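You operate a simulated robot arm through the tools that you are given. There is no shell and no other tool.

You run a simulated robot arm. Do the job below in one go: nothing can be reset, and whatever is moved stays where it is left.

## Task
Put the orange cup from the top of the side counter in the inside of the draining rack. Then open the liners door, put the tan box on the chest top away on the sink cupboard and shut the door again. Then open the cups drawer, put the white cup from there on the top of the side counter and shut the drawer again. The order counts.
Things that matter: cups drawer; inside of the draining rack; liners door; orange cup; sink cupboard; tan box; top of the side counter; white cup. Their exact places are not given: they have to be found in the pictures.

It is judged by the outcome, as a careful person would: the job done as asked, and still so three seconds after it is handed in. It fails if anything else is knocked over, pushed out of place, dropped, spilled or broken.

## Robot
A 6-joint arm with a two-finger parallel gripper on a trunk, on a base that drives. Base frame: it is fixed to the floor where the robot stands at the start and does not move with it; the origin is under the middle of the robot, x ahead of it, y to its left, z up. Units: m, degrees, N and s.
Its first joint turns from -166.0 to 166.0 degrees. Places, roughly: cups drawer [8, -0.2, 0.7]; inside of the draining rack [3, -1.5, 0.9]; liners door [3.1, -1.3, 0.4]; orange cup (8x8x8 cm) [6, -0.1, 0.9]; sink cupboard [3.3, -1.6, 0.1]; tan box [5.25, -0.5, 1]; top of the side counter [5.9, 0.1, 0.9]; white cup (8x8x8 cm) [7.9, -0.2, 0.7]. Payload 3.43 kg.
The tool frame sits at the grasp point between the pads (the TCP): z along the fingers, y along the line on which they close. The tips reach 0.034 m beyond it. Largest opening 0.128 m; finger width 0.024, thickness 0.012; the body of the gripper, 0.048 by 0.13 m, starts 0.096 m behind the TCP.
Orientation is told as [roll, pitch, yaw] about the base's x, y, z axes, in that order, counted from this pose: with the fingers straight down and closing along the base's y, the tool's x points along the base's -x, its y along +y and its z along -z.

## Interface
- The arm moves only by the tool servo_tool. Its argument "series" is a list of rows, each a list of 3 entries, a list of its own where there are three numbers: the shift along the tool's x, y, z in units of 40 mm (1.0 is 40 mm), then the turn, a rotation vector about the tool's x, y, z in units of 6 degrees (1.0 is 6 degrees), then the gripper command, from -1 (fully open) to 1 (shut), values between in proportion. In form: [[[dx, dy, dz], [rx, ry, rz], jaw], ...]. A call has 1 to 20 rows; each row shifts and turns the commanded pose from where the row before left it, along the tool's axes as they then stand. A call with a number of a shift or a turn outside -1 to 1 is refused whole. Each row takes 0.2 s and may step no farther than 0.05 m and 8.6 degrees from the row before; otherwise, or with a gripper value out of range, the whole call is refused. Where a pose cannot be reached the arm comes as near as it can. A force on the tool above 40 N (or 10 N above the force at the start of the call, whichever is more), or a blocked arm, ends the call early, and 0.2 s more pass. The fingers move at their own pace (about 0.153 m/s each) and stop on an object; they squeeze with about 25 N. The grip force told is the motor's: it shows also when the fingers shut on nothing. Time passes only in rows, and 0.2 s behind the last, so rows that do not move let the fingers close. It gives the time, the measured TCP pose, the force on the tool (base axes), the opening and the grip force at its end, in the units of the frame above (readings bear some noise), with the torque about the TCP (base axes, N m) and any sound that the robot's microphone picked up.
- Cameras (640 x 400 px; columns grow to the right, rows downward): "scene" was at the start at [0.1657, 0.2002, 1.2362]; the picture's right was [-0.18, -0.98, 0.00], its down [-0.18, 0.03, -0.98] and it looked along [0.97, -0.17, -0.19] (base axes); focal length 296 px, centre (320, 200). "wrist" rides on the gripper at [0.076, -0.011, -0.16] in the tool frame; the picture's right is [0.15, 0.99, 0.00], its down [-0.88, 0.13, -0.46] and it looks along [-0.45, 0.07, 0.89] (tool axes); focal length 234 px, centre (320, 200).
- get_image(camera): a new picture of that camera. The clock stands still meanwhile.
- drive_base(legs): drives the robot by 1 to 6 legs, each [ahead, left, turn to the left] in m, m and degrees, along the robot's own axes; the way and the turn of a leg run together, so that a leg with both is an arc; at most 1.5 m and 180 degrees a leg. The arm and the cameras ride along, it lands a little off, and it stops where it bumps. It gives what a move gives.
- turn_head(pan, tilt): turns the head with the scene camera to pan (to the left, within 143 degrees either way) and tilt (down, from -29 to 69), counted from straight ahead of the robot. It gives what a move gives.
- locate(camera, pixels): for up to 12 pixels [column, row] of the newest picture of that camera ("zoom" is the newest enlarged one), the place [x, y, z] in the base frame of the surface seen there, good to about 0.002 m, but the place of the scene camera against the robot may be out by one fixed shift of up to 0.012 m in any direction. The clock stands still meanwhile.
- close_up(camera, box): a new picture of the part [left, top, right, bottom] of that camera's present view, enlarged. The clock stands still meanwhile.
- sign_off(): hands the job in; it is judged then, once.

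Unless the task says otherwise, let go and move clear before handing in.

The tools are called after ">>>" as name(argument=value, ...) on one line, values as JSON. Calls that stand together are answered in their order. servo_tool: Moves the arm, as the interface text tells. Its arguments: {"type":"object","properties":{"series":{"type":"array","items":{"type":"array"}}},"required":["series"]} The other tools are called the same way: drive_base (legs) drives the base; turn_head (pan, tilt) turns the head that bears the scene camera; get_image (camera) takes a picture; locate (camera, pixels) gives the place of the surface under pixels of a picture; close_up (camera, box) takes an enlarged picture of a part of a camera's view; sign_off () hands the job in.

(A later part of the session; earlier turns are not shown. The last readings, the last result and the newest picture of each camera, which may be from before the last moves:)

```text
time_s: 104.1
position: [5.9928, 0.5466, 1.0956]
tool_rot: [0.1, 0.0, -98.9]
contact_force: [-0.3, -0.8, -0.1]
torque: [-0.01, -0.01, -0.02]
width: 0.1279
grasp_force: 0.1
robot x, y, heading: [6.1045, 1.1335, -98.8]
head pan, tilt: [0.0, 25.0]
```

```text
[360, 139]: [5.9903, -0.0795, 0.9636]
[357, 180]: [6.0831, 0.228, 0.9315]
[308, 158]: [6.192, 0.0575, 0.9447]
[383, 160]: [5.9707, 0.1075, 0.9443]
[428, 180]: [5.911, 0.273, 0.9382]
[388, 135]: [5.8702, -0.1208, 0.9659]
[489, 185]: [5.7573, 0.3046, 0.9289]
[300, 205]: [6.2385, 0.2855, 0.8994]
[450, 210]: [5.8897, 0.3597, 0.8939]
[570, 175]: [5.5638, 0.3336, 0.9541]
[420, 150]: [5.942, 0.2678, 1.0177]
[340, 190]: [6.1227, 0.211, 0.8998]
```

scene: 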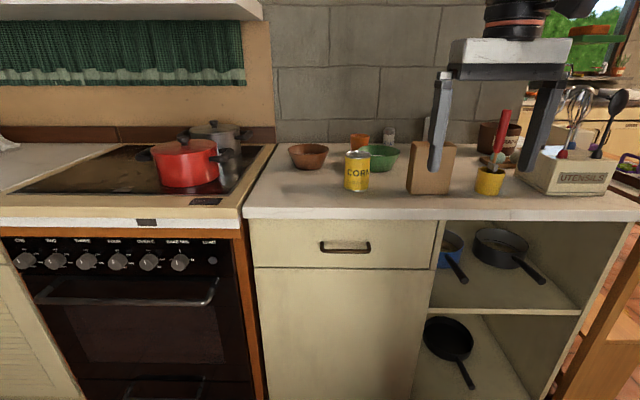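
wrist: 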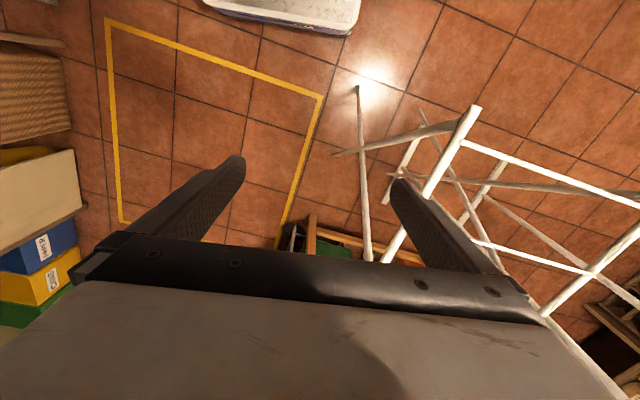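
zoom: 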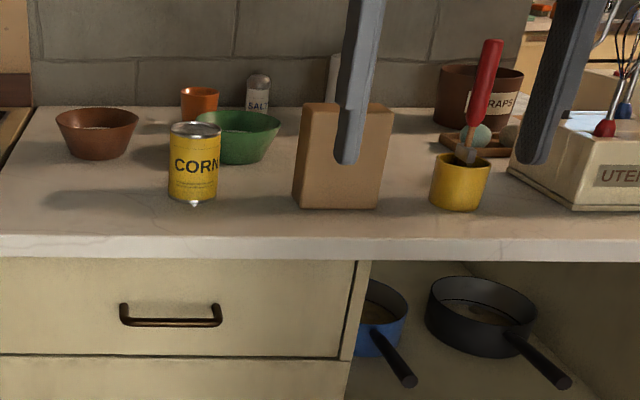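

The orange cup is at about (5.99,-0.08), rim z≈0.97, with the green bowl in front at (5.97,0.10) and salt at (5.87,-0.12). I'll raise the tool clear of the tan block (top ≈1.03) and drive ahead 0.3 m.

>>> servo_tool(series=[[[0, 0, -1], [0, 0, 0], -1], [[0, 0, -1], [0, 0, 0], -1], [[0, 0, -1], [0, 0, 0], -1], [[0, 0, 0], [0, 0, 0], -1]])

>>> drive_base(legs=[[0.3, 0, 0]])

>>> turn_head(pan=0, tilt=35)

>>> get_image(camera="scene")

>>> get_image(camera="wrist")

```text
time_s: 105.1
position: [5.9951, 0.5468, 1.165]
tool_rot: [0.0, -0.1, -98.8]
contact_force: [0.7, -0.3, 0.3]
torque: [-0.01, 0.0, -0.01]
width: 0.128
grasp_force: 0.0
out of reach, approached as far as the arm can: row 2, 3
robot x, y, heading: [6.1051, 1.1356, -99.2]
head pan, tilt: [0.0, 25.0]
```

```text
time_s: 107.2
position: [5.9502, 0.2483, 1.165]
tool_rot: [0.0, 0.0, -98.6]
contact_force: [-0.8, 0.7, -0.2]
torque: [0.0, -0.04, -0.03]
width: 0.1281
grasp_force: 0.1
robot x, y, heading: [6.0602, 0.8351, -98.6]
head pan, tilt: [0.0, 25.0]
```

```text
time_s: 107.9
position: [5.9501, 0.2479, 1.1647]
tool_rot: [0.0, -0.1, -98.6]
contact_force: [-0.1, 0.6, -0.2]
torque: [0.0, 0.01, 0.0]
width: 0.1282
grasp_force: 0.0
robot x, y, heading: [6.0573, 0.8331, -98.4]
head pan, tilt: [0.0, 35.0]
```

```text
taken
```

scene: 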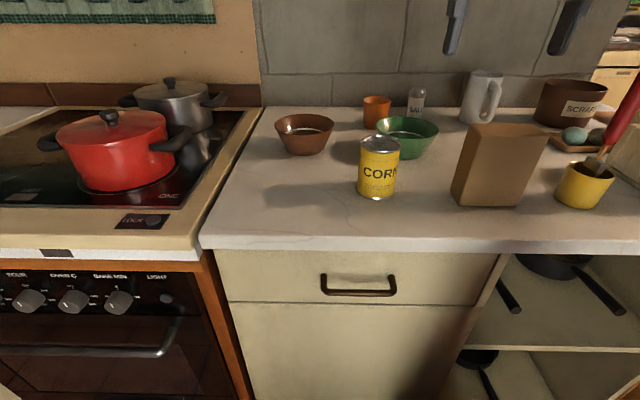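

```text
taken
```

wrist: 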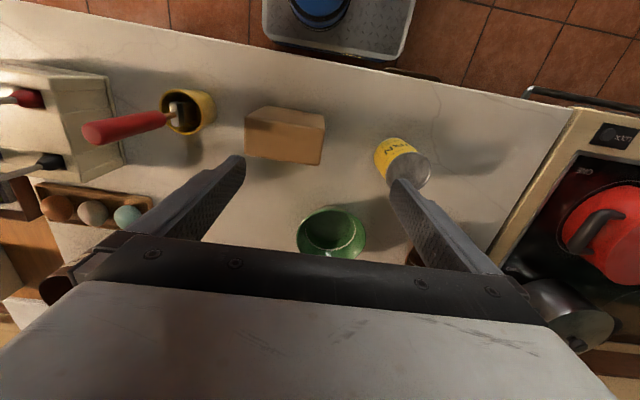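

Now the cup is clear at scene (376,110), and the wrist sees the bowl at (332,232) and can at (400,160). I'll locate shared features in both cameras to find the scene camera's fixed shift.

>>> close_up(camera="scene", box=[340, 70, 500, 170])

>>> locate(camera="scene", pixels=[[380, 143], [470, 123], [548, 135], [520, 205], [377, 99], [377, 115], [366, 112], [389, 113], [377, 126], [416, 105], [410, 150], [535, 247]])

>>> locate(camera="wrist", pixels=[[325, 117], [246, 115], [255, 106], [322, 166], [244, 154], [412, 168], [330, 238], [430, 165], [280, 90], [190, 110]])

```text
4.00 times, centred on (420, 120) of scene
```

zoom: 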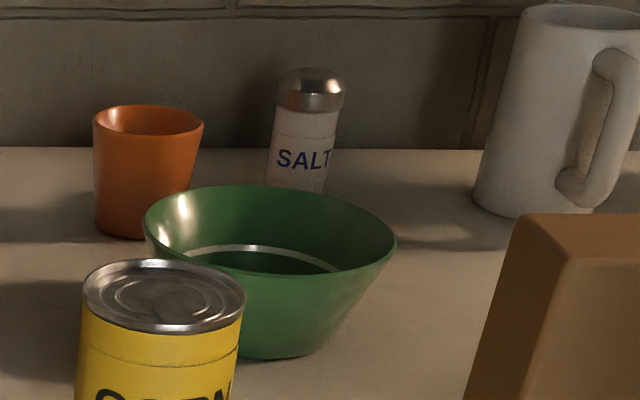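

```text
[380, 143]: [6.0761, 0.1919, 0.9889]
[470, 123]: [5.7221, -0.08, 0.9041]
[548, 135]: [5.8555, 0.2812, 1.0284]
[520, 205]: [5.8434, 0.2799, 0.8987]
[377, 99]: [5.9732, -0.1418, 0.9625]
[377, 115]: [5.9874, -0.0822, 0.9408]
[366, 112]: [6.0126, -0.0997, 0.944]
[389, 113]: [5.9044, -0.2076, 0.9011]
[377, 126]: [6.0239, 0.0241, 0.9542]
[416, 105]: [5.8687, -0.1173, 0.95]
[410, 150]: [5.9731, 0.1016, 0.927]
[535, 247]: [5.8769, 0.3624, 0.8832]
```

```text
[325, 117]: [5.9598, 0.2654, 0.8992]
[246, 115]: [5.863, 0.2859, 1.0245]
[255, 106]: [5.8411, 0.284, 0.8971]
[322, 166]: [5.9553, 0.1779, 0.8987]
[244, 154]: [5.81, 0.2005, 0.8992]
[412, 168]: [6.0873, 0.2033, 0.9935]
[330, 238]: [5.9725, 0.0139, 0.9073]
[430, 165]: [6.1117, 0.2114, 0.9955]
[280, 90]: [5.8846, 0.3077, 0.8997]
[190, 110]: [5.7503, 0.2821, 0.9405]
```

The scene view puts the cup centre near (5.976,-0.117) with r≈4 cm; the wrist and scene readings agree within about 1 cm. I'll move the open gripper over the cup at z≈1.08 and check with the wrist camera.

>>> servo_tool(series=[[[-0.99, 0.222, 0], [0, 0, 0], -1], [[-0.99, 0.222, 0], [0, 0, 0], -1], [[-0.99, 0.222, 0], [0, 0, 0], -1], [[-0.99, 0.222, 0.35], [0, 0, 0], -1], [[-0.99, 0.222, 0.35], [0, 0, 0], -1], [[-0.99, 0.222, 0.35], [0, 0, 0], -1], [[-0.99, 0.222, 0.35], [0, 0, 0], -1], [[-0.99, 0.222, 0.35], [0, 0, 0], -1], [[-0.99, 0.222, 0.35], [0, 0, 0], -1], [[0, 0, 0], [0, 0, 0], -1]])

>>> get_image(camera="wrist")

>>> get_image(camera="scene")

```text
time_s: 110.1
position: [5.9746, -0.1187, 1.0832]
tool_rot: [-0.1, -0.1, -98.6]
contact_force: [-0.2, 0.1, -0.2]
torque: [0.01, 0.0, 0.0]
width: 0.1281
grasp_force: 0.0
robot x, y, heading: [6.0565, 0.8339, -98.5]
head pan, tilt: [0.0, 35.0]
```

```text
taken
```

wrist: 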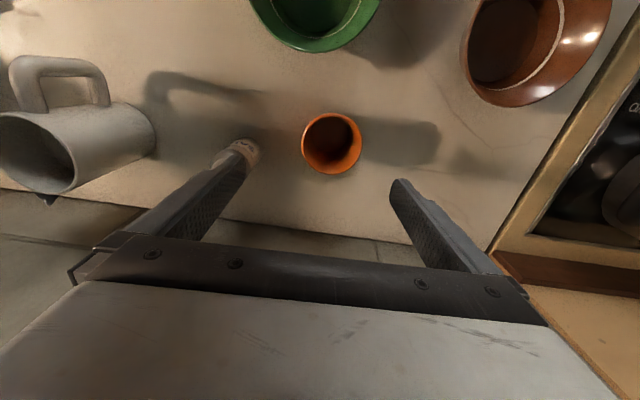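

```text
taken
```

scene: 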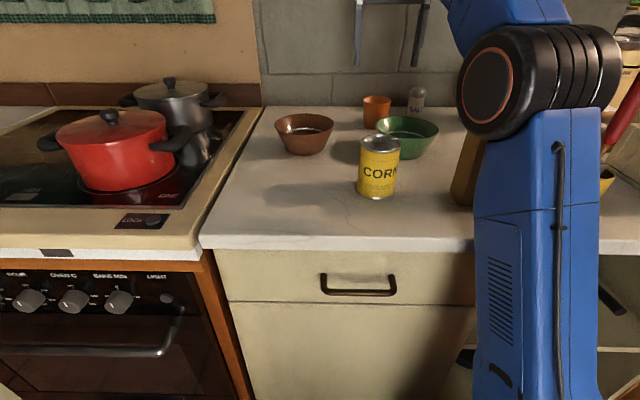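

The arm reaches; the wrist sees the cup at (331,143), and the salt shaker very near the left finger at (240,150). I'll locate the rim points with the wrist camera.

>>> locate(camera="wrist", pixels=[[304, 143], [358, 143], [331, 116], [331, 171], [331, 145], [250, 155], [240, 148], [335, 48], [320, 210], [275, 200]])

>>> close_up(camera="wrist", box=[200, 90, 440, 240])

>>> locate(camera="scene", pixels=[[365, 100], [389, 100], [377, 97], [377, 105], [416, 92], [340, 200], [300, 230]])

```text
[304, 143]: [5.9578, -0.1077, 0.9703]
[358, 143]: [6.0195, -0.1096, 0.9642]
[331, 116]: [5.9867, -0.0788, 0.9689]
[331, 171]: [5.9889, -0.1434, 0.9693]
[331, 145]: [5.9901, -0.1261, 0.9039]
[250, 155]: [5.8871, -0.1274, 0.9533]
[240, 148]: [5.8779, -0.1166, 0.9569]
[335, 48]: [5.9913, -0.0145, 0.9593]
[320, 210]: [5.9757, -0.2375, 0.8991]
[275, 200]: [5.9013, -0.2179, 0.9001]
```

```text
2.67 times, centred on (320, 165) of wrist
```

zoom: 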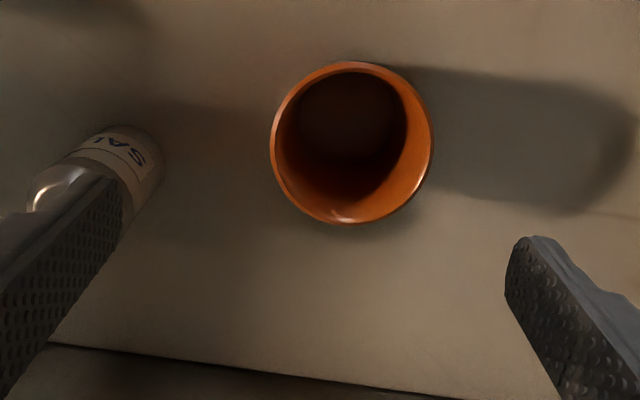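

```text
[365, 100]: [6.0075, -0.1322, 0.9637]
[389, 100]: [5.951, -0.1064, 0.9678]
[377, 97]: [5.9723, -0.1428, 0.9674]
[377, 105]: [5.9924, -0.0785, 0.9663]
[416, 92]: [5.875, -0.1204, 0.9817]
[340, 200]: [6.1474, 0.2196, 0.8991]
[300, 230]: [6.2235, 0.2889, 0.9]
```

Wrist readings put the cup centre at (5.9885,-0.111), rim z 0.97, radius ≈3.3 cm. I'll correct sideways, narrow the jaws to 10 cm to clear the salt, descend, and close.

>>> servo_tool(series=[[[0.24, 0.315, 0], [0, 0, 0], -0.56], [[0, 0, 0], [0, 0, 0], -0.56], [[0, 0, 0.9], [0, 0, 0], -0.56], [[0, 0, 0.9], [0, 0, 0], -0.56], [[0, 0, 0.9], [0, 0, 0], -0.56], [[0, 0, 0.8], [0, 0, 0], -0.56], [[0, 0, 0], [0, 0, 0], -0.56]])

>>> get_image(camera="wrist")

```text
time_s: 111.7
position: [5.9907, -0.108, 0.9441]
tool_rot: [0.0, -0.2, -98.6]
contact_force: [0.1, -0.3, 1.3]
torque: [-0.01, 0.01, 0.01]
width: 0.0997
grasp_force: 0.0
robot x, y, heading: [6.0599, 0.8352, -98.6]
head pan, tilt: [0.0, 35.0]
```

```text
taken
```

wrist: 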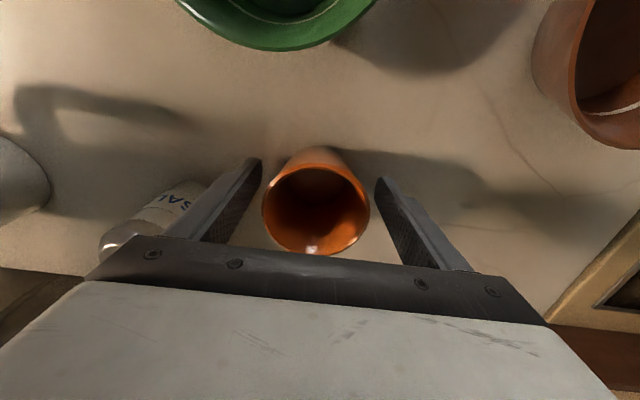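

The cup sits between the fingers at (316,205), clear of the salt. I'll close the jaws.

>>> servo_tool(series=[[[0, 0, 0], [0, 0, 0], 0], [[0, 0, 0], [0, 0, 0], 1], [[0, 0, 0], [0, 0, 0], 1], [[0, 0, 0], [0, 0, 0], 1]])

>>> get_image(camera="wrist")

```text
time_s: 112.7
position: [5.9919, -0.1086, 0.944]
tool_rot: [0.0, -0.1, -98.6]
contact_force: [-2.0, -0.6, 0.6]
torque: [-0.02, -0.03, 0.01]
width: 0.0705
grasp_force: 25.3
robot x, y, heading: [6.0606, 0.8344, -98.4]
head pan, tilt: [0.0, 35.0]
```

```text
taken
```

wrist: 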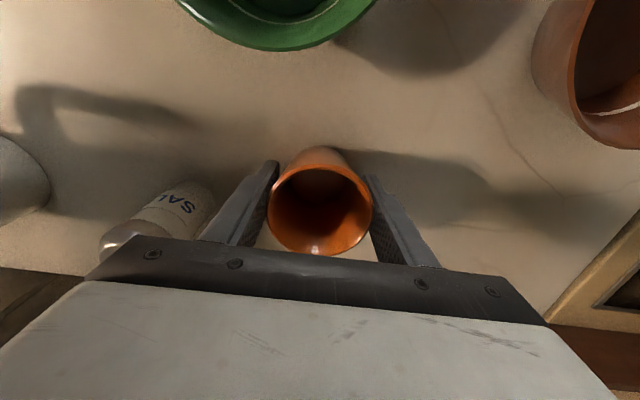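

The cup is held (opening 0.0705, grip 25 N). I'll lift straight to z≈1.08, then retract while rising, over the can and bowl.

>>> servo_tool(series=[[[0, 0, -0.6], [0, 0, 0], 1], [[0, 0, -0.97], [0, 0, 0], 1], [[0, 0, -0.97], [0, 0, 0], 1], [[0, 0, -0.97], [0, 0, 0], 1], [[0.9, 0, -0.3], [0, 0, 0], 1], [[0.9, 0, -0.3], [0, 0, 0], 1], [[0.9, 0, -0.3], [0, 0, 0], 1], [[0.9, 0, -0.3], [0, 0, 0], 1], [[0.9, 0, -0.3], [0, 0, 0], 1], [[0.9, 0, 0], [0, 0, 0], 1], [[0.9, 0, 0], [0, 0, 0], 1], [[0.9, 0, 0], [0, 0, 0], 1], [[0.9, 0, 0], [0, 0, 0], 1], [[0.9, 0, 0], [0, 0, 0], 1], [[0, 0, 0], [0, 0, 0], 1]])

>>> get_image(camera="wrist")

>>> get_image(camera="scene")

```text
time_s: 115.9
position: [6.0449, 0.2454, 1.14]
tool_rot: [0.0, -0.1, -98.5]
contact_force: [-1.0, -0.3, -2.8]
torque: [-0.01, 0.03, -0.01]
width: 0.0704
grasp_force: 24.5
robot x, y, heading: [6.063, 0.8352, -98.7]
head pan, tilt: [0.0, 35.0]
```

```text
taken
```

wrist: 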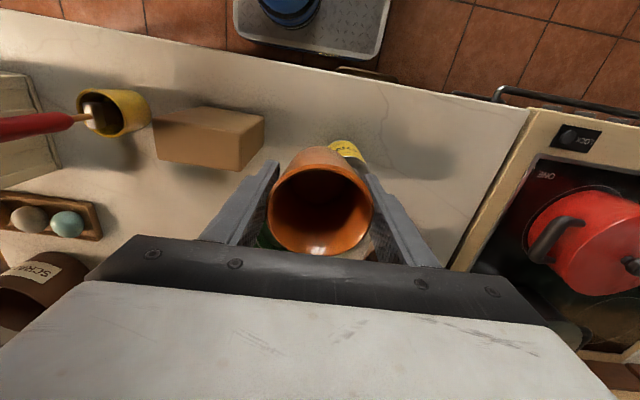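

```text
taken
```

scene: 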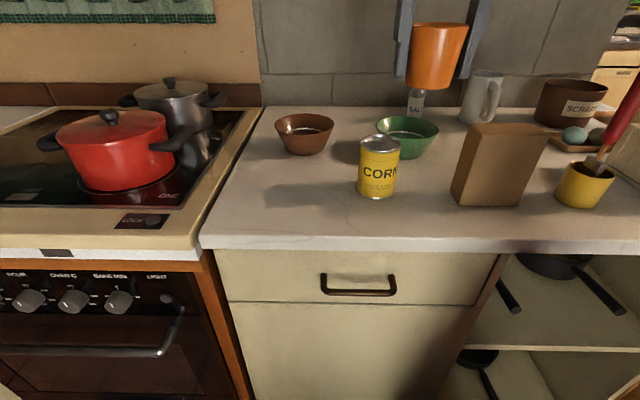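

The cup is lifted and everything on the counter stands as before. I'll back off, turn to face -x, drive back through the passage to x≈4.4, and turn left to face -y.

>>> drive_base(legs=[[-0.3, 0, 0], [0, 0, -81.3], [1.5, 0, 0], [0.22, 0, 0], [0, 0, 90]])

>>> turn_head(pan=0, tilt=35)

>>> get_image(camera="scene")

```text
time_s: 133.5
position: [4.4519, 0.5486, 1.1386]
tool_rot: [0.0, -0.1, -91.1]
contact_force: [0.4, -0.7, -1.7]
torque: [0.02, -0.07, 0.02]
width: 0.0702
grasp_force: 25.0
robot x, y, heading: [4.3843, 1.1339, -91.0]
head pan, tilt: [0.0, 35.0]
```

```text
time_s: 134.1
position: [4.4508, 0.5484, 1.1386]
tool_rot: [-0.1, -0.1, -91.1]
contact_force: [0.1, 0.2, -1.5]
torque: [0.03, -0.02, -0.02]
width: 0.0702
grasp_force: 25.0
robot x, y, heading: [4.3853, 1.1414, -91.1]
head pan, tilt: [0.0, 35.0]
```

```text
taken
```

scene: 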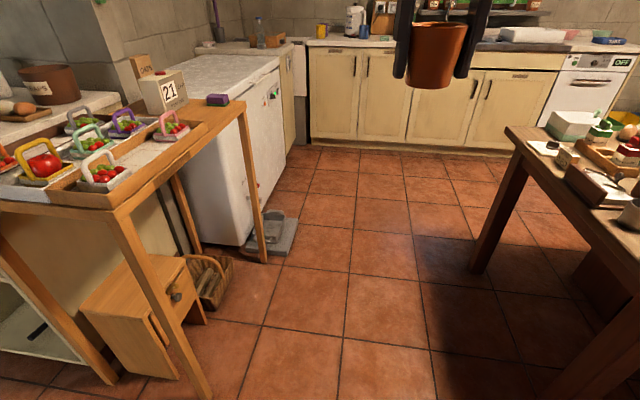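

The way ahead is clear down to the sink counter. I'll drive to y≈-0.83, then strafe right along the counter to x≈3.3 and turn square to it (-100°).

>>> drive_base(legs=[[1.0, 0, 0], [0.95, 0, 0], [0, -0.6, -4], [0, -0.45, -5]])

>>> turn_head(pan=0, tilt=30)

>>> get_image(camera="scene")

```text
time_s: 149.1
position: [3.3124, -1.3473, 1.1387]
tool_rot: [0.0, -0.2, -98.1]
contact_force: [0.1, -0.2, -2.0]
torque: [0.03, 0.01, 0.0]
width: 0.0704
grasp_force: 25.2
robot x, y, heading: [3.3216, -0.7595, -98.0]
head pan, tilt: [0.0, 35.0]
```

```text
time_s: 149.7
position: [3.3133, -1.3477, 1.139]
tool_rot: [0.0, -0.1, -98.1]
contact_force: [-0.7, -1.1, -1.5]
torque: [0.04, 0.03, -0.04]
width: 0.0704
grasp_force: 25.3
robot x, y, heading: [3.3176, -0.7578, -98.2]
head pan, tilt: [0.0, 30.0]
```

```text
taken
```

scene: 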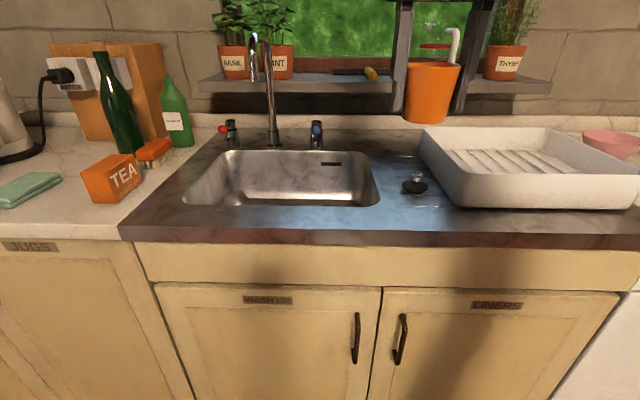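

The white draining rack is at (530,165), right of the sink; LINERS door at (495,305). I'll locate the rack's floor and rims.

>>> locate(camera="scene", pixels=[[510, 162], [480, 160], [560, 165], [425, 130], [465, 178], [638, 180], [570, 130], [630, 160], [465, 205], [510, 150], [535, 172], [640, 207]])

>>> close_up(camera="scene", box=[400, 80, 640, 230])

```text
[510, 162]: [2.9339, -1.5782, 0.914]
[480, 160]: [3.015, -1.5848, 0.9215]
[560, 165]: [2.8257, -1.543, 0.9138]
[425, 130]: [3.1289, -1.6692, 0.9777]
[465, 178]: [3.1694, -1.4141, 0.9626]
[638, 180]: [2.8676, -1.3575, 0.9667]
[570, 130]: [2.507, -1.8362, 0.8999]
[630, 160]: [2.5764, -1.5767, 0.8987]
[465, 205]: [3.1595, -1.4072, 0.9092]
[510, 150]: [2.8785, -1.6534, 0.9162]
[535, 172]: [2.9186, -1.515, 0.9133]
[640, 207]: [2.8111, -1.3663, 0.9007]
```

```text
2.67 times, centred on (520, 155) of scene
```

zoom: 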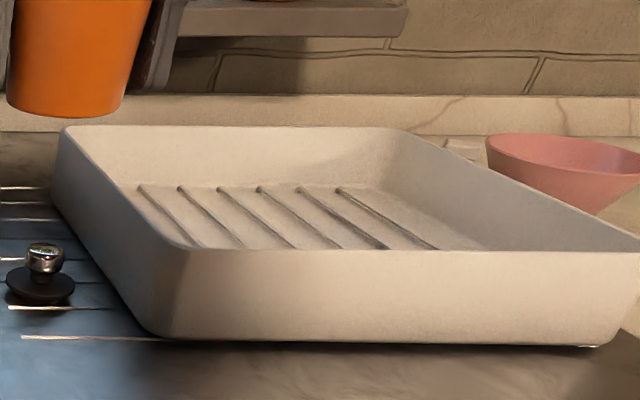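

The rack's rim is at z≈0.97, floor ≈0.914, spanning roughly x 2.8–3.15, y -1.36 to -1.68. I'll move the cup over its middle at about (2.95,-1.53) and check with the wrist camera.

>>> servo_tool(series=[[[-0.58, -0.83, 0.1], [0, 0, 0], 1], [[-0.58, -0.83, 0.1], [0, 0, 0], 1], [[-0.58, -0.83, 0.1], [0, 0, 0], 1], [[-0.58, -0.83, 0.1], [0, 0, 0], 1], [[-0.58, -0.83, 0.1], [0, 0, 0], 1], [[-0.58, -0.83, 0.1], [0, 0, 0], 1], [[-0.58, -0.83, 0.1], [0, 0, 0], 1], [[-0.58, -0.83, 0.1], [0, 0, 0], 1], [[-0.58, -0.83, 0.1], [0, 0, 0], 1], [[-0.58, -0.83, 0.1], [0, 0, 0], 1], [[0, 0, 0], [0, 0, 0], 1]])

>>> get_image(camera="wrist")

>>> get_image(camera="scene")

```text
time_s: 152.1
position: [2.9524, -1.5297, 1.1001]
tool_rot: [0.1, -0.1, -98.1]
contact_force: [-0.9, -0.1, -1.1]
torque: [-0.01, -0.01, 0.01]
width: 0.0704
grasp_force: 25.2
robot x, y, heading: [3.3167, -0.7589, -98.3]
head pan, tilt: [0.0, 30.0]
```

```text
taken
```

wrist: 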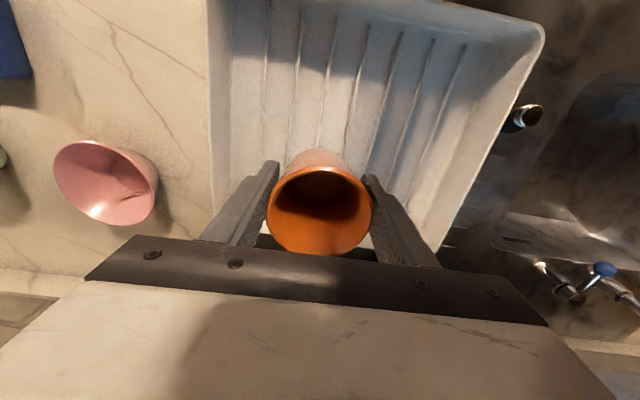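

```text
taken
```

scene: 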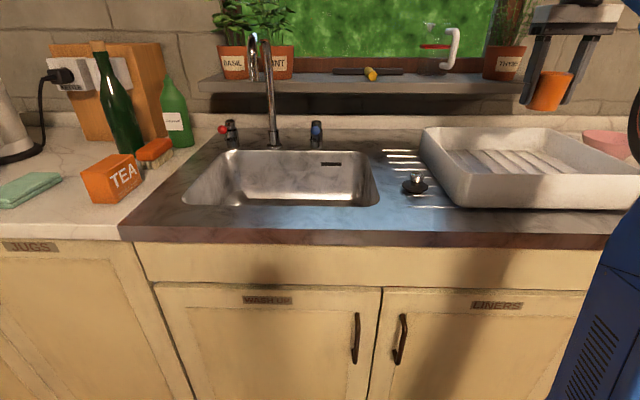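

The wrist shows the rack under and in front of the cup. I'll locate its walls with the wrist camera to confirm the drop point.

>>> locate(camera="wrist", pixels=[[215, 100], [207, 80], [250, 150], [335, 100], [400, 140], [450, 200], [470, 180], [540, 35], [350, 30], [225, 180], [385, 100], [370, 105]])

>>> locate(camera="scene", pixels=[[470, 127], [540, 128], [600, 160], [470, 180], [480, 155], [560, 160], [590, 170], [425, 135]])

```text
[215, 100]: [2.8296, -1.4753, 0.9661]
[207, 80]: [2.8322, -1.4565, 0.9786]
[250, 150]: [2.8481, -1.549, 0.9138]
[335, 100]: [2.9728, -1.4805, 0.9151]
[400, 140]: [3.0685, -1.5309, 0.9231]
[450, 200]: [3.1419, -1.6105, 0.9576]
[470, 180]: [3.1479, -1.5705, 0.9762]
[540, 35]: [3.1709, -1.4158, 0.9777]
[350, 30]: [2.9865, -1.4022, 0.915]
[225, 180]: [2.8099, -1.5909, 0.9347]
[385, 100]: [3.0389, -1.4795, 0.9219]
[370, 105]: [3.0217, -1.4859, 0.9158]
```

```text
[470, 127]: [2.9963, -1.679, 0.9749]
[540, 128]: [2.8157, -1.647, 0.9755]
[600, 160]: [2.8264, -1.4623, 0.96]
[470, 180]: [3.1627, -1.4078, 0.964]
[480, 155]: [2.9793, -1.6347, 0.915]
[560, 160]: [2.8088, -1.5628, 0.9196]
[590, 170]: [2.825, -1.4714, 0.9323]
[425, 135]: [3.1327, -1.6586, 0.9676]
```

The cup is over the rack's interior (x 2.83–3.15, y -1.40 to -1.67; ribs z≈0.922). I'll lower it to just above the ribs.

>>> servo_tool(series=[[[0, 0.3, 0.8], [0, 0, 0], 1], [[0, 0, 0.8], [0, 0, 0], 1], [[0, 0, 0.8], [0, 0, 0], 1], [[0, 0, 0.6], [0, 0, 0], 1], [[0, 0, 0.2], [0, 0, 0], 1], [[0, 0, 0], [0, 0, 0], 1]])

>>> servo_tool(series=[[[0, 0, 0.1], [0, 0, 0], 1], [[0, 0, 0], [0, 0, 0], 1]])

>>> get_image(camera="wrist")

```text
time_s: 153.5
position: [2.9627, -1.5321, 0.9703]
tool_rot: [0.0, -0.1, -98.2]
contact_force: [0.0, 0.3, -2.3]
torque: [-0.03, -0.04, -0.02]
width: 0.0705
grasp_force: 25.0
robot x, y, heading: [3.3217, -0.7571, -97.9]
head pan, tilt: [0.0, 30.0]
```

```text
time_s: 154.1
position: [2.9616, -1.5327, 0.9673]
tool_rot: [0.1, -0.1, -98.1]
contact_force: [0.6, -0.4, -0.6]
torque: [0.05, 0.02, -0.01]
width: 0.0702
grasp_force: 25.1
robot x, y, heading: [3.3215, -0.7614, -98.3]
head pan, tilt: [0.0, 30.0]
```

```text
taken
```

wrist: 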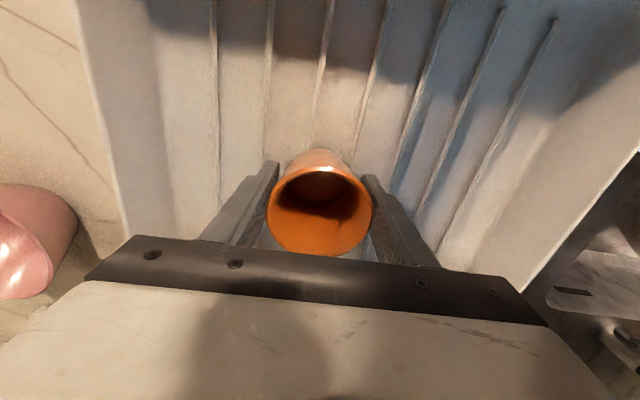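

The vertical force dropped from -2.3 to -0.6 N, hinting at first contact. I'll lower in small steps to confirm.

>>> servo_tool(series=[[[0, 0, 0.06], [0, 0, 0], 1], [[0, 0, 0], [0, 0, 0], 1]])

>>> servo_tool(series=[[[0, 0, 0.06], [0, 0, 0], 1], [[0, 0, 0], [0, 0, 0], 1]])

```text
time_s: 154.7
position: [2.9616, -1.5332, 0.9649]
tool_rot: [0.0, -0.2, -98.0]
contact_force: [-0.4, 0.0, -1.5]
torque: [-0.01, 0.01, -0.04]
width: 0.0703
grasp_force: 25.8
robot x, y, heading: [3.3234, -0.7554, -98.0]
head pan, tilt: [0.0, 30.0]
```

```text
time_s: 155.3
position: [2.9611, -1.5332, 0.9629]
tool_rot: [-0.1, -0.1, -98.0]
contact_force: [-0.2, -0.1, -0.7]
torque: [0.05, 0.03, 0.01]
width: 0.0703
grasp_force: 24.6
robot x, y, heading: [3.3191, -0.7552, -98.1]
head pan, tilt: [0.0, 30.0]
```

>>> servo_tool(series=[[[0, 0, 0.06], [0, 0, 0], 1], [[0, 0, 0], [0, 0, 0], 1]])

>>> servo_tool(series=[[[0, 0, 0.06], [0, 0, 0], 1], [[0, 0, 0], [0, 0, 0], 1]])

>>> close_up(camera="scene", box=[440, 50, 640, 175])

```text
time_s: 155.9
position: [2.9616, -1.5326, 0.9619]
tool_rot: [0.0, -0.1, -98.1]
contact_force: [-0.8, 0.0, -1.4]
torque: [-0.02, 0.0, 0.04]
width: 0.0704
grasp_force: 25.0
robot x, y, heading: [3.3221, -0.7543, -97.9]
head pan, tilt: [0.0, 30.0]
```

```text
time_s: 156.5
position: [2.9609, -1.5334, 0.9592]
tool_rot: [0.0, -0.2, -98.1]
contact_force: [-3.4, -2.9, 12.8]
torque: [-0.21, -0.24, -0.1]
width: 0.0702
grasp_force: 25.4
robot x, y, heading: [3.3206, -0.7547, -98.1]
head pan, tilt: [0.0, 30.0]
```

```text
3.20 times, centred on (540, 112) of scene
```

zoom: 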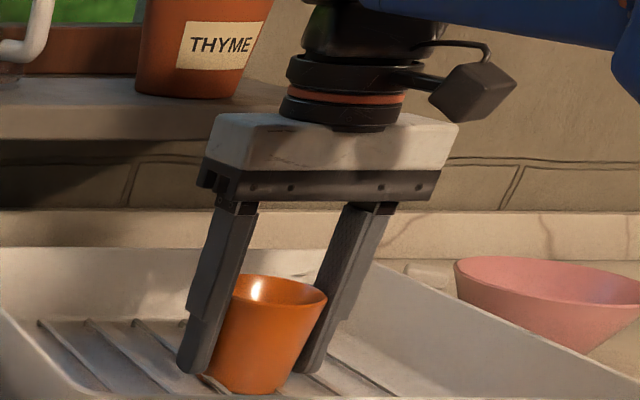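

Now 12.8 N upward: the cup rests on the ribs. I'll open the jaws and lift clear.

>>> servo_tool(series=[[[0, 0, -0.02], [0, 0, 0], 0.3], [[0, 0, 0], [0, 0, 0], -0.2], [[0, 0, 0], [0, 0, 0], -0.6], [[0, 0, 0], [0, 0, 0], -0.6]])

>>> get_image(camera="wrist")

>>> servo_tool(series=[[[0, 0, -0.7], [0, 0, 0], -0.6], [[0, 0, -0.9], [0, 0, 0], -0.6], [[0, 0, -0.9], [0, 0, 0], -0.6], [[0, 0, -0.9], [0, 0, 0], -0.6], [[0, 0, 0], [0, 0, 0], -1]])

>>> get_image(camera="wrist")

```text
time_s: 157.5
position: [2.9616, -1.533, 0.9593]
tool_rot: [0.1, -0.2, -98.0]
contact_force: [0.2, -0.8, -0.3]
torque: [0.01, 0.01, -0.01]
width: 0.1023
grasp_force: 0.1
robot x, y, heading: [3.3221, -0.7535, -98.0]
head pan, tilt: [0.0, 30.0]
```

```text
taken
```

wrist: 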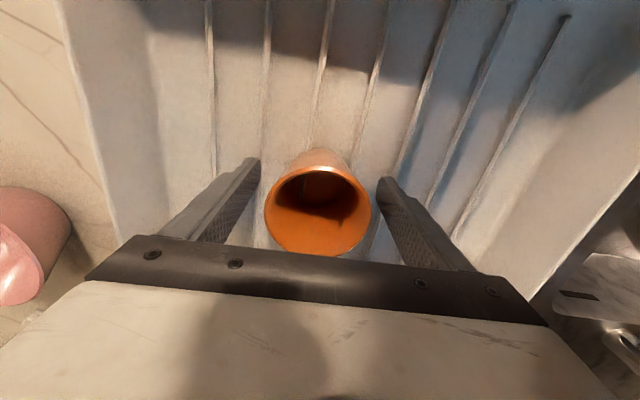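

```text
time_s: 158.7
position: [2.9631, -1.5292, 1.0944]
tool_rot: [0.1, -0.1, -98.1]
contact_force: [-0.4, 0.1, -0.5]
torque: [0.01, -0.02, 0.02]
width: 0.1279
grasp_force: 0.1
robot x, y, heading: [3.3233, -0.7571, -98.4]
head pan, tilt: [0.0, 30.0]
```

```text
taken
```

wrist: 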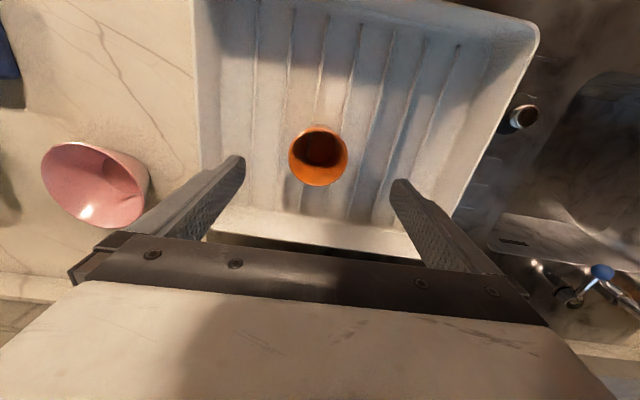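

The orange cup stands alone in the rack at wrist (318,155); step one is done. Next I need the LINERS door, so I'll retract the arm and look at the handle and at my own arm base geometry.

>>> turn_head(pan=-40, tilt=65)

>>> get_image(camera="scene")

>>> locate(camera="scene", pixels=[[320, 200], [280, 200], [360, 200], [320, 150], [320, 250], [280, 250], [360, 250], [320, 300], [280, 300], [400, 200], [400, 250], [240, 250]])

```text
time_s: 159.8
position: [2.962, -1.5305, 1.0943]
tool_rot: [0.0, -0.1, -98.1]
contact_force: [0.5, -0.3, 0.4]
torque: [0.03, 0.04, -0.01]
width: 0.1281
grasp_force: 0.1
robot x, y, heading: [3.318, -0.758, -98.1]
head pan, tilt: [-40.0, 65.0]
```

```text
taken
```

scene: 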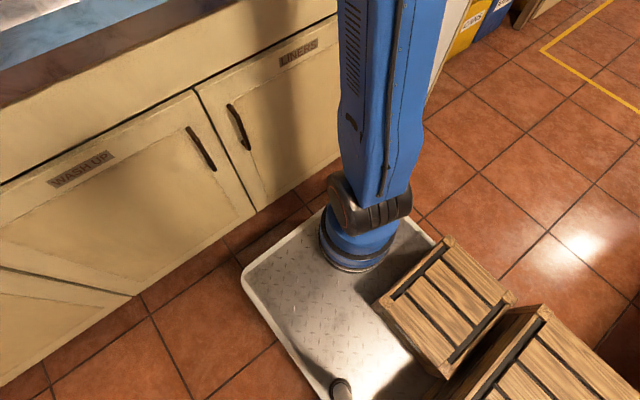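

```text
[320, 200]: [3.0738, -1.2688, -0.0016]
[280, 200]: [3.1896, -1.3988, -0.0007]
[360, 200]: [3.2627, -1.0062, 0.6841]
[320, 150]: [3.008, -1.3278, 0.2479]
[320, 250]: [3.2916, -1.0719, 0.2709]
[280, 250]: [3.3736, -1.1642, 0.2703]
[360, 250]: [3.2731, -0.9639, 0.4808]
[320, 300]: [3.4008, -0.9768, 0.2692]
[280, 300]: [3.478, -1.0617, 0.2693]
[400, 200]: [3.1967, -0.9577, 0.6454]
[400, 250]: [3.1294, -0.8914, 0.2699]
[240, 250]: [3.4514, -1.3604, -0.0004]
```

The arm's upright axis is about 0.25 m ahead of the robot's centre. For the door I want to stand parallel to the counter, so I'll retract the arm, turn to heading -8° and back up to about (2.85,-0.5).

>>> servo_tool(series=[[[0.67, 0.76, -0.15], [0, 0, 0], -1], [[0.67, 0.76, -0.15], [0, 0, 0], -1], [[0.67, 0.76, -0.15], [0, 0, 0], -1], [[0.67, 0.76, -0.15], [0, 0, 0], -1], [[0.67, 0.76, -0.15], [0, 0, 0], -1], [[0.67, 0.76, -0.15], [0, 0, 0], -1], [[0.67, 0.76, -0.15], [0, 0, 0], -1], [[0.67, 0.76, -0.15], [0, 0, 0], -1], [[0, 0, 0], [0, 0, 0], -1]])

>>> drive_base(legs=[[0, 0, 90], [0, 0.22, 0], [-0.45, 0, 0]])

>>> turn_head(pan=-60, tilt=30)

>>> get_image(camera="scene")

```text
time_s: 161.8
position: [3.234, -1.3529, 1.1424]
tool_rot: [-0.1, -0.1, -98.2]
contact_force: [1.3, -0.4, 0.1]
torque: [0.04, 0.02, -0.02]
width: 0.1278
grasp_force: 0.0
robot x, y, heading: [3.3201, -0.7577, -98.0]
head pan, tilt: [-40.0, 65.0]
```

```text
time_s: 169.6
position: [3.5118, -0.5605, 1.1426]
tool_rot: [0.0, -0.1, -8.6]
contact_force: [0.2, 0.4, -0.1]
torque: [0.0, -0.01, 0.02]
width: 0.1279
grasp_force: 0.0
robot x, y, heading: [2.9172, -0.4683, -8.8]
head pan, tilt: [-40.0, 65.0]
```

```text
time_s: 170.6
position: [3.5105, -0.5607, 1.1416]
tool_rot: [-0.1, -0.1, -8.6]
contact_force: [0.0, 0.4, 0.4]
torque: [0.0, -0.02, 0.0]
width: 0.1281
grasp_force: 0.1
robot x, y, heading: [2.9191, -0.4688, -8.5]
head pan, tilt: [-60.0, 30.0]
```

```text
taken
```

scene: 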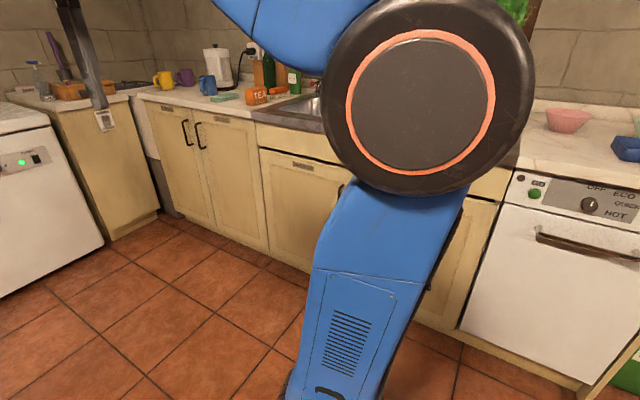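

The elbow hides the handle from here. I'll swing the tool to the right over the aisle in front of the door, then yaw it square to the counter.

>>> servo_tool(series=[[[0.4, -0.98, 0.3], [0, 0, 0], -1], [[0.4, -0.98, 0.3], [0, 0, 0], -1], [[0.4, -0.98, 0.3], [0, 0, 0], -1], [[0.4, -0.98, 0.3], [0, 0, 0], -1], [[0.4, -0.98, 0.3], [0, 0, 0], -1], [[0.4, -0.98, 0.3], [0, 0, 0], -1], [[0.4, -0.98, 0.3], [0, 0, 0], -1], [[0.4, -0.98, 0.3], [0, 0, 0], -1], [[0.4, -0.98, 0.3], [0, 0, 0], -1], [[0.4, -0.98, 0.3], [0, 0, 0], -1], [[0.4, -0.98, 0.3], [0, 0, 0], -1], [[0.4, -0.98, 0.3], [0, 0, 0], -1]])

>>> servo_tool(series=[[[0, 0, 0], [0, 0, 1], -1], [[0, 0, 0], [0, 0, 1], -1], [[0, 0, 0], [0, 0, 1], -1], [[0, 0, 0], [0, 0, 1], -1], [[0, 0, 0], [0, 0, 1], -1], [[0, 0, 0], [0, 0, 1], -1], [[0, 0, 0], [0, 0, 1], -1], [[0, 0, 0], [0, 0, 1], -1], [[0, 0, 0], [0, 0, 1], -1], [[0, 0, 0], [0, 0, 1], -1], [[0, 0, 0], [0, 0, 1], -1], [[0, 0, 0], [0, 0, 1], -1], [[0, 0, 0], [0, 0, 1], -1], [[0, 0, 0], [0, 0, 1], -1], [[0, 0, 0], [0, 0, 1], -1], [[0, 0, 0], [0, 0, 0.2], -1]])

>>> get_image(camera="scene")

>>> get_image(camera="wrist")

```text
time_s: 173.2
position: [3.2541, -0.9949, 0.9987]
tool_rot: [-0.1, -0.2, -8.5]
contact_force: [0.2, 0.7, 0.4]
torque: [-0.05, 0.0, 0.0]
width: 0.1279
grasp_force: 0.0
robot x, y, heading: [2.9175, -0.4695, -8.6]
head pan, tilt: [-60.0, 30.0]
```

```text
time_s: 176.6
position: [3.2523, -0.9956, 0.9969]
tool_rot: [0.0, 0.0, -99.9]
contact_force: [-0.1, -0.2, -0.4]
torque: [0.0, 0.03, 0.01]
width: 0.1281
grasp_force: 0.0
robot x, y, heading: [2.915, -0.4702, -8.5]
head pan, tilt: [-60.0, 30.0]
```

```text
taken
```

scene: 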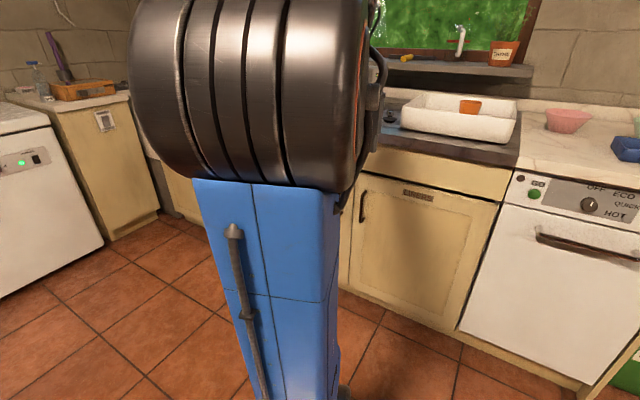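

```text
taken
```

wrist: 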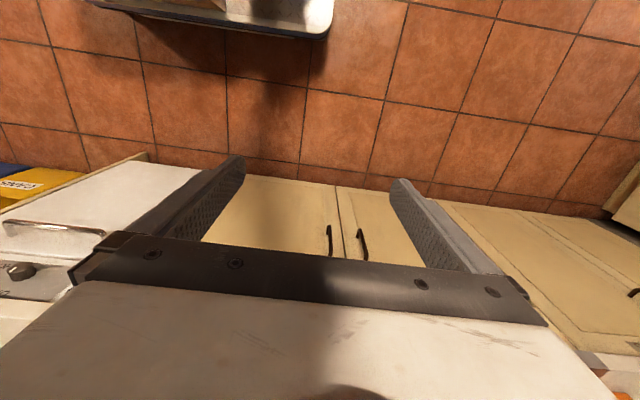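

Both cameras now see the LINERS door: its handle at scene (362,205) and wrist (330,240). I'll locate handle, door edges and hinge side.

>>> close_up(camera="scene", box=[330, 160, 530, 285])

>>> locate(camera="scene", pixels=[[362, 205], [361, 195], [362, 216], [356, 180], [350, 280], [498, 205], [460, 328], [420, 250], [375, 205], [400, 215], [462, 105]])

>>> locate(camera="wrist", pixels=[[329, 228], [330, 240], [331, 250], [362, 240], [338, 215], [343, 240], [300, 220], [215, 210], [150, 185]])

```text
3.20 times, centred on (430, 222) of scene
```

zoom: 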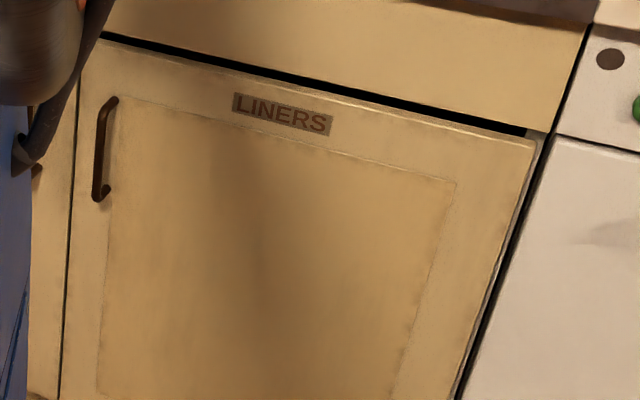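

```text
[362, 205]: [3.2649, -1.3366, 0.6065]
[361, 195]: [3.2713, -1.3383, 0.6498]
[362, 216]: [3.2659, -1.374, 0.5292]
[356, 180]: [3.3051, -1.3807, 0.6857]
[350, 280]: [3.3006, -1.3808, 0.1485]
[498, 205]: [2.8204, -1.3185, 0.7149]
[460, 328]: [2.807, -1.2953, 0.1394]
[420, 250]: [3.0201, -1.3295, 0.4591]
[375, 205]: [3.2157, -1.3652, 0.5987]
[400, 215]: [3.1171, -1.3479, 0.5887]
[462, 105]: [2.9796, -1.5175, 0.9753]
```

```text
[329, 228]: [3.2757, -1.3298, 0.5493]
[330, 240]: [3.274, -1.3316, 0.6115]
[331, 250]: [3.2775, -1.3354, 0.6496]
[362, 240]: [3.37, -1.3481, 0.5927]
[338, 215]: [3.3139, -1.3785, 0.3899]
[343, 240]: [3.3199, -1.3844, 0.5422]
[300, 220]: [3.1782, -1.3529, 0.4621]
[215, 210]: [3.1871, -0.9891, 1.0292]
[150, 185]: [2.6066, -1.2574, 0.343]
```

Wrist readings: handle bar at (3.275,-1.331), z 0.545–0.655, about 4 cm off the face; the scene camera is off by about (-0.009,-0.005). I'll move to 9 cm in front of it, and pitch the tool to horizontal up high, then look.

>>> servo_tool(series=[[[-0.845, 0.286, 0], [0, 0, 0], -1], [[-0.845, 0.286, 0], [0, 0, 0], -1], [[-0.845, 0.286, 0], [0, 0, 0], -1], [[-0.845, 0.286, 0], [0, 0, 0], -1], [[-0.845, 0.286, 0], [0, 0, 0], -1], [[-0.845, 0.286, 0], [0, 0, 0], -1], [[-0.845, 0.286, 0], [0, 0, 0], -1]])

>>> servo_tool(series=[[[0, 0, 0], [0, -1, 0], -1], [[0, 0, 0], [0, -1, 0], -1], [[0, 0, 0], [0, -1, 0], -1], [[0, 0, 0], [0, -1, 0], -1], [[0, 0, 0], [0, -1, 0], -1], [[0, 0, 0], [0, -1, 0], -1], [[0, 0, 0], [0, -1, 0], -1], [[0, 0, 0], [0, -1, 0], -1], [[0, 0, 0], [0, -1, 0], -1], [[0, 0, 0], [0, -1, 0], -1], [[0, 0, 0], [0, -1, 0], -1], [[0, 0, 0], [0, -1, 0], -1], [[0, 0, 0], [0, -1, 0], -1], [[0, 0, 0], [0, -1, 0], -1], [[0, 0, 0], [0, -1, 0], -1]])

>>> get_image(camera="wrist")

>>> get_image(camera="scene")

```text
time_s: 178.2
position: [3.2923, -1.243, 0.9981]
tool_rot: [0.2, -0.1, -99.8]
contact_force: [-0.6, 0.1, 0.8]
torque: [-0.08, 0.0, 0.02]
width: 0.1281
grasp_force: 0.1
robot x, y, heading: [2.9184, -0.4673, -8.9]
head pan, tilt: [-60.0, 30.0]
```

```text
time_s: 181.4
position: [3.2913, -1.2431, 0.998]
tool_rot: [105.3, -89.8, 155.0]
contact_force: [-0.6, 0.8, -0.9]
torque: [0.01, 0.07, 0.02]
width: 0.1278
grasp_force: 0.0
robot x, y, heading: [2.9171, -0.4683, -8.7]
head pan, tilt: [-60.0, 30.0]
```

```text
taken
```

wrist: 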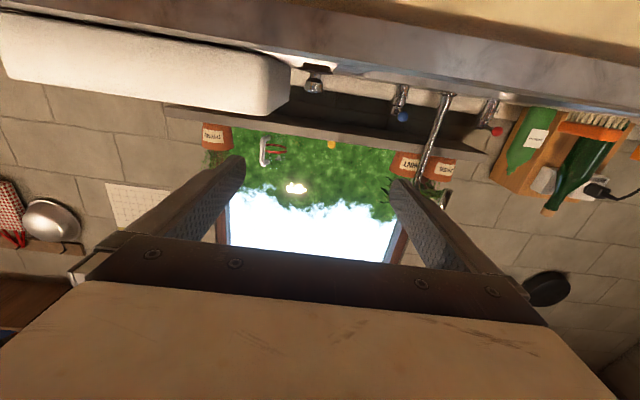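

```text
taken
```

scene: 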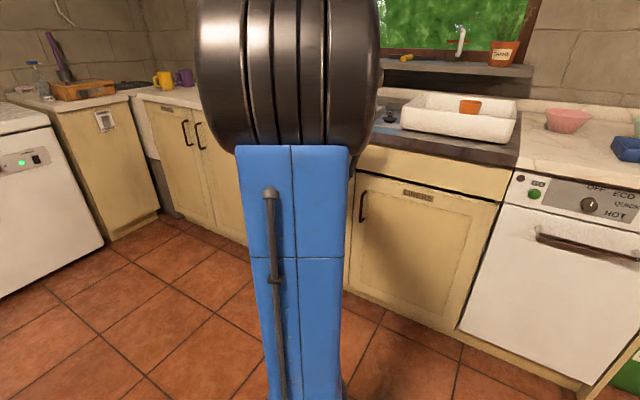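

The tool is horizontal and square to the wall. I'll lower it to handle height z≈0.60.

>>> servo_tool(series=[[[1, 0, 0], [0, 0, 0], -1], [[1, 0, 0], [0, 0, 0], -1], [[1, 0, 0], [0, 0, 0], -1], [[1, 0, 0], [0, 0, 0], -1], [[1, 0, 0], [0, 0, 0], -1], [[1, 0, 0], [0, 0, 0], -1], [[1, 0, 0], [0, 0, 0], -1], [[1, 0, 0], [0, 0, 0], -1], [[1, 0, 0], [0, 0, 0], -1], [[1, 0, 0], [0, 0, 0], -1], [[0, 0, 0], [0, 0, 0], -1]])

>>> get_image(camera="wrist")

>>> get_image(camera="scene")

```text
time_s: 183.8
position: [3.2997, -1.2499, 0.6122]
tool_rot: [-69.8, -88.9, -30.5]
contact_force: [0.2, -0.2, -0.5]
torque: [-0.01, 0.02, -0.03]
width: 0.1279
grasp_force: 0.0
out of reach, approached as far as the arm can: row 10
robot x, y, heading: [2.9187, -0.467, -8.6]
head pan, tilt: [-60.0, 30.0]
```

```text
taken
```

wrist: 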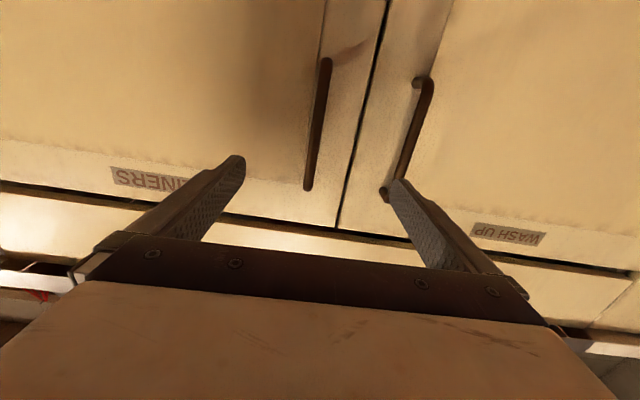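

```text
taken
```

scene: 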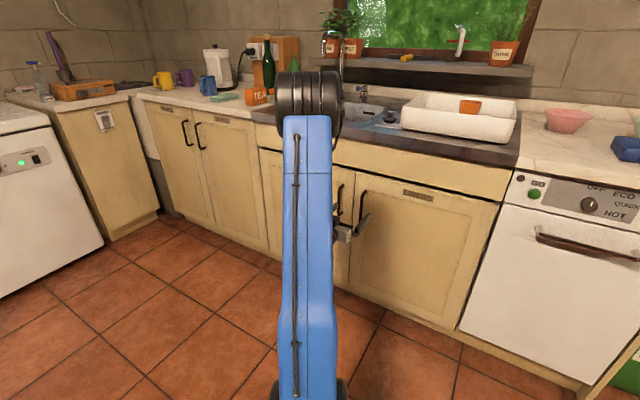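

The arm stops at z≈0.612 but the handle spans z 0.545–0.655, so that is fine. I'll locate the bar in the wrist picture.

>>> locate(camera="wrist", pixels=[[325, 75], [317, 130], [311, 170], [309, 186], [300, 130], [360, 100], [340, 225], [250, 150], [420, 110], [404, 160]])

>>> close_up(camera="wrist", box=[220, 30, 460, 240])

```text
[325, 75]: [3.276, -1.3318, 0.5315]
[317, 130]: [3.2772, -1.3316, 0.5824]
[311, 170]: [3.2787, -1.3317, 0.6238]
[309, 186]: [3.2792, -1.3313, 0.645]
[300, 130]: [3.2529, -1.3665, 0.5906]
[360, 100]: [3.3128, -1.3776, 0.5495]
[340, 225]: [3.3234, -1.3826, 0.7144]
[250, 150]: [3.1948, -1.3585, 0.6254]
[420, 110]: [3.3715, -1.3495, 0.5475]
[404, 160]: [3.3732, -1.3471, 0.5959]
```

```text
1.90 times, centred on (340, 135) of wrist
```

zoom: 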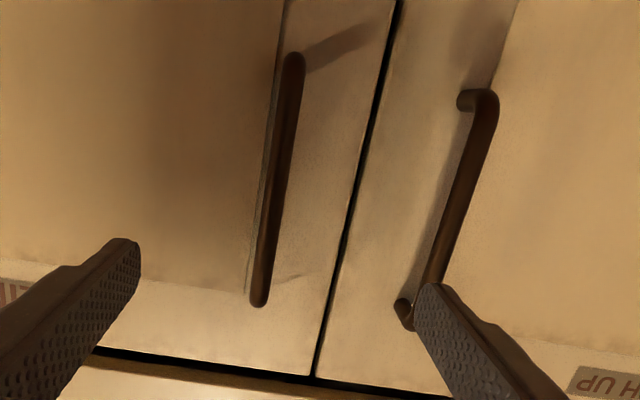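

Bar axis ≈(3.2775,-1.336), clear gap to the door about 3 cm. I'll come up slightly to be within reach, narrow the jaws to ~6 cm, and re-read the pose.

>>> servo_tool(series=[[[-0.5, 0, 0], [0, 0, 0], 0.06], [[0, 0, 0], [0, 0, 0], 0.06], [[0, 0, 0], [0, 0, 0], 0.06]])

```text
time_s: 184.6
position: [3.302, -1.2495, 0.6331]
tool_rot: [93.3, -89.9, 166.9]
contact_force: [0.0, 0.2, 0.3]
torque: [-0.03, -0.04, 0.0]
width: 0.0602
grasp_force: 0.0
robot x, y, heading: [2.916, -0.4692, -8.8]
head pan, tilt: [-60.0, 30.0]
```

Pose is (3.302,-1.2495,0.633), square to the door. I'll shift 9 mm left, drop 1.4 cm, advance 7.7 cm so the bar lies between the fingers, then look.

>>> servo_tool(series=[[[0.35, -0.23, 0], [0, 0, 0], 0.06], [[0, 0, 0.5], [0, 0, 0], 0.06], [[0, 0, 0.5], [0, 0, 0], 0.06], [[0, 0, 0.5], [0, 0, 0], 0.06], [[0, 0, 0.4], [0, 0, 0], 0.06], [[0, 0, 0], [0, 0, 0], 0.06]])

>>> get_image(camera="wrist")

```text
time_s: 186.0
position: [3.2818, -1.3283, 0.6272]
tool_rot: [88.5, -89.9, 171.6]
contact_force: [-0.2, 0.4, 0.1]
torque: [-0.02, 0.0, -0.02]
width: 0.0602
grasp_force: 0.1
out of reach, approached as far as the arm can: row 1
robot x, y, heading: [2.9169, -0.4689, -8.7]
head pan, tilt: [-60.0, 30.0]
```

```text
taken
```

wrist: 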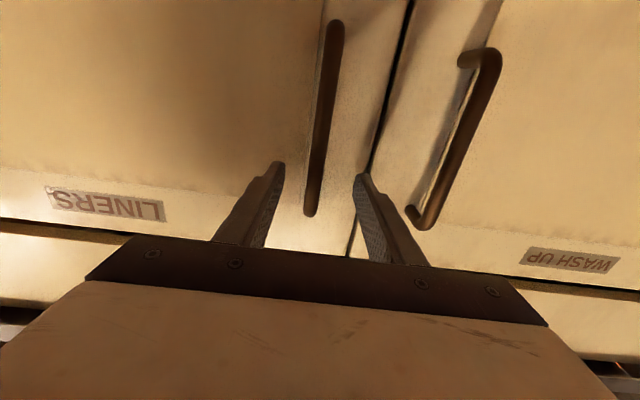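

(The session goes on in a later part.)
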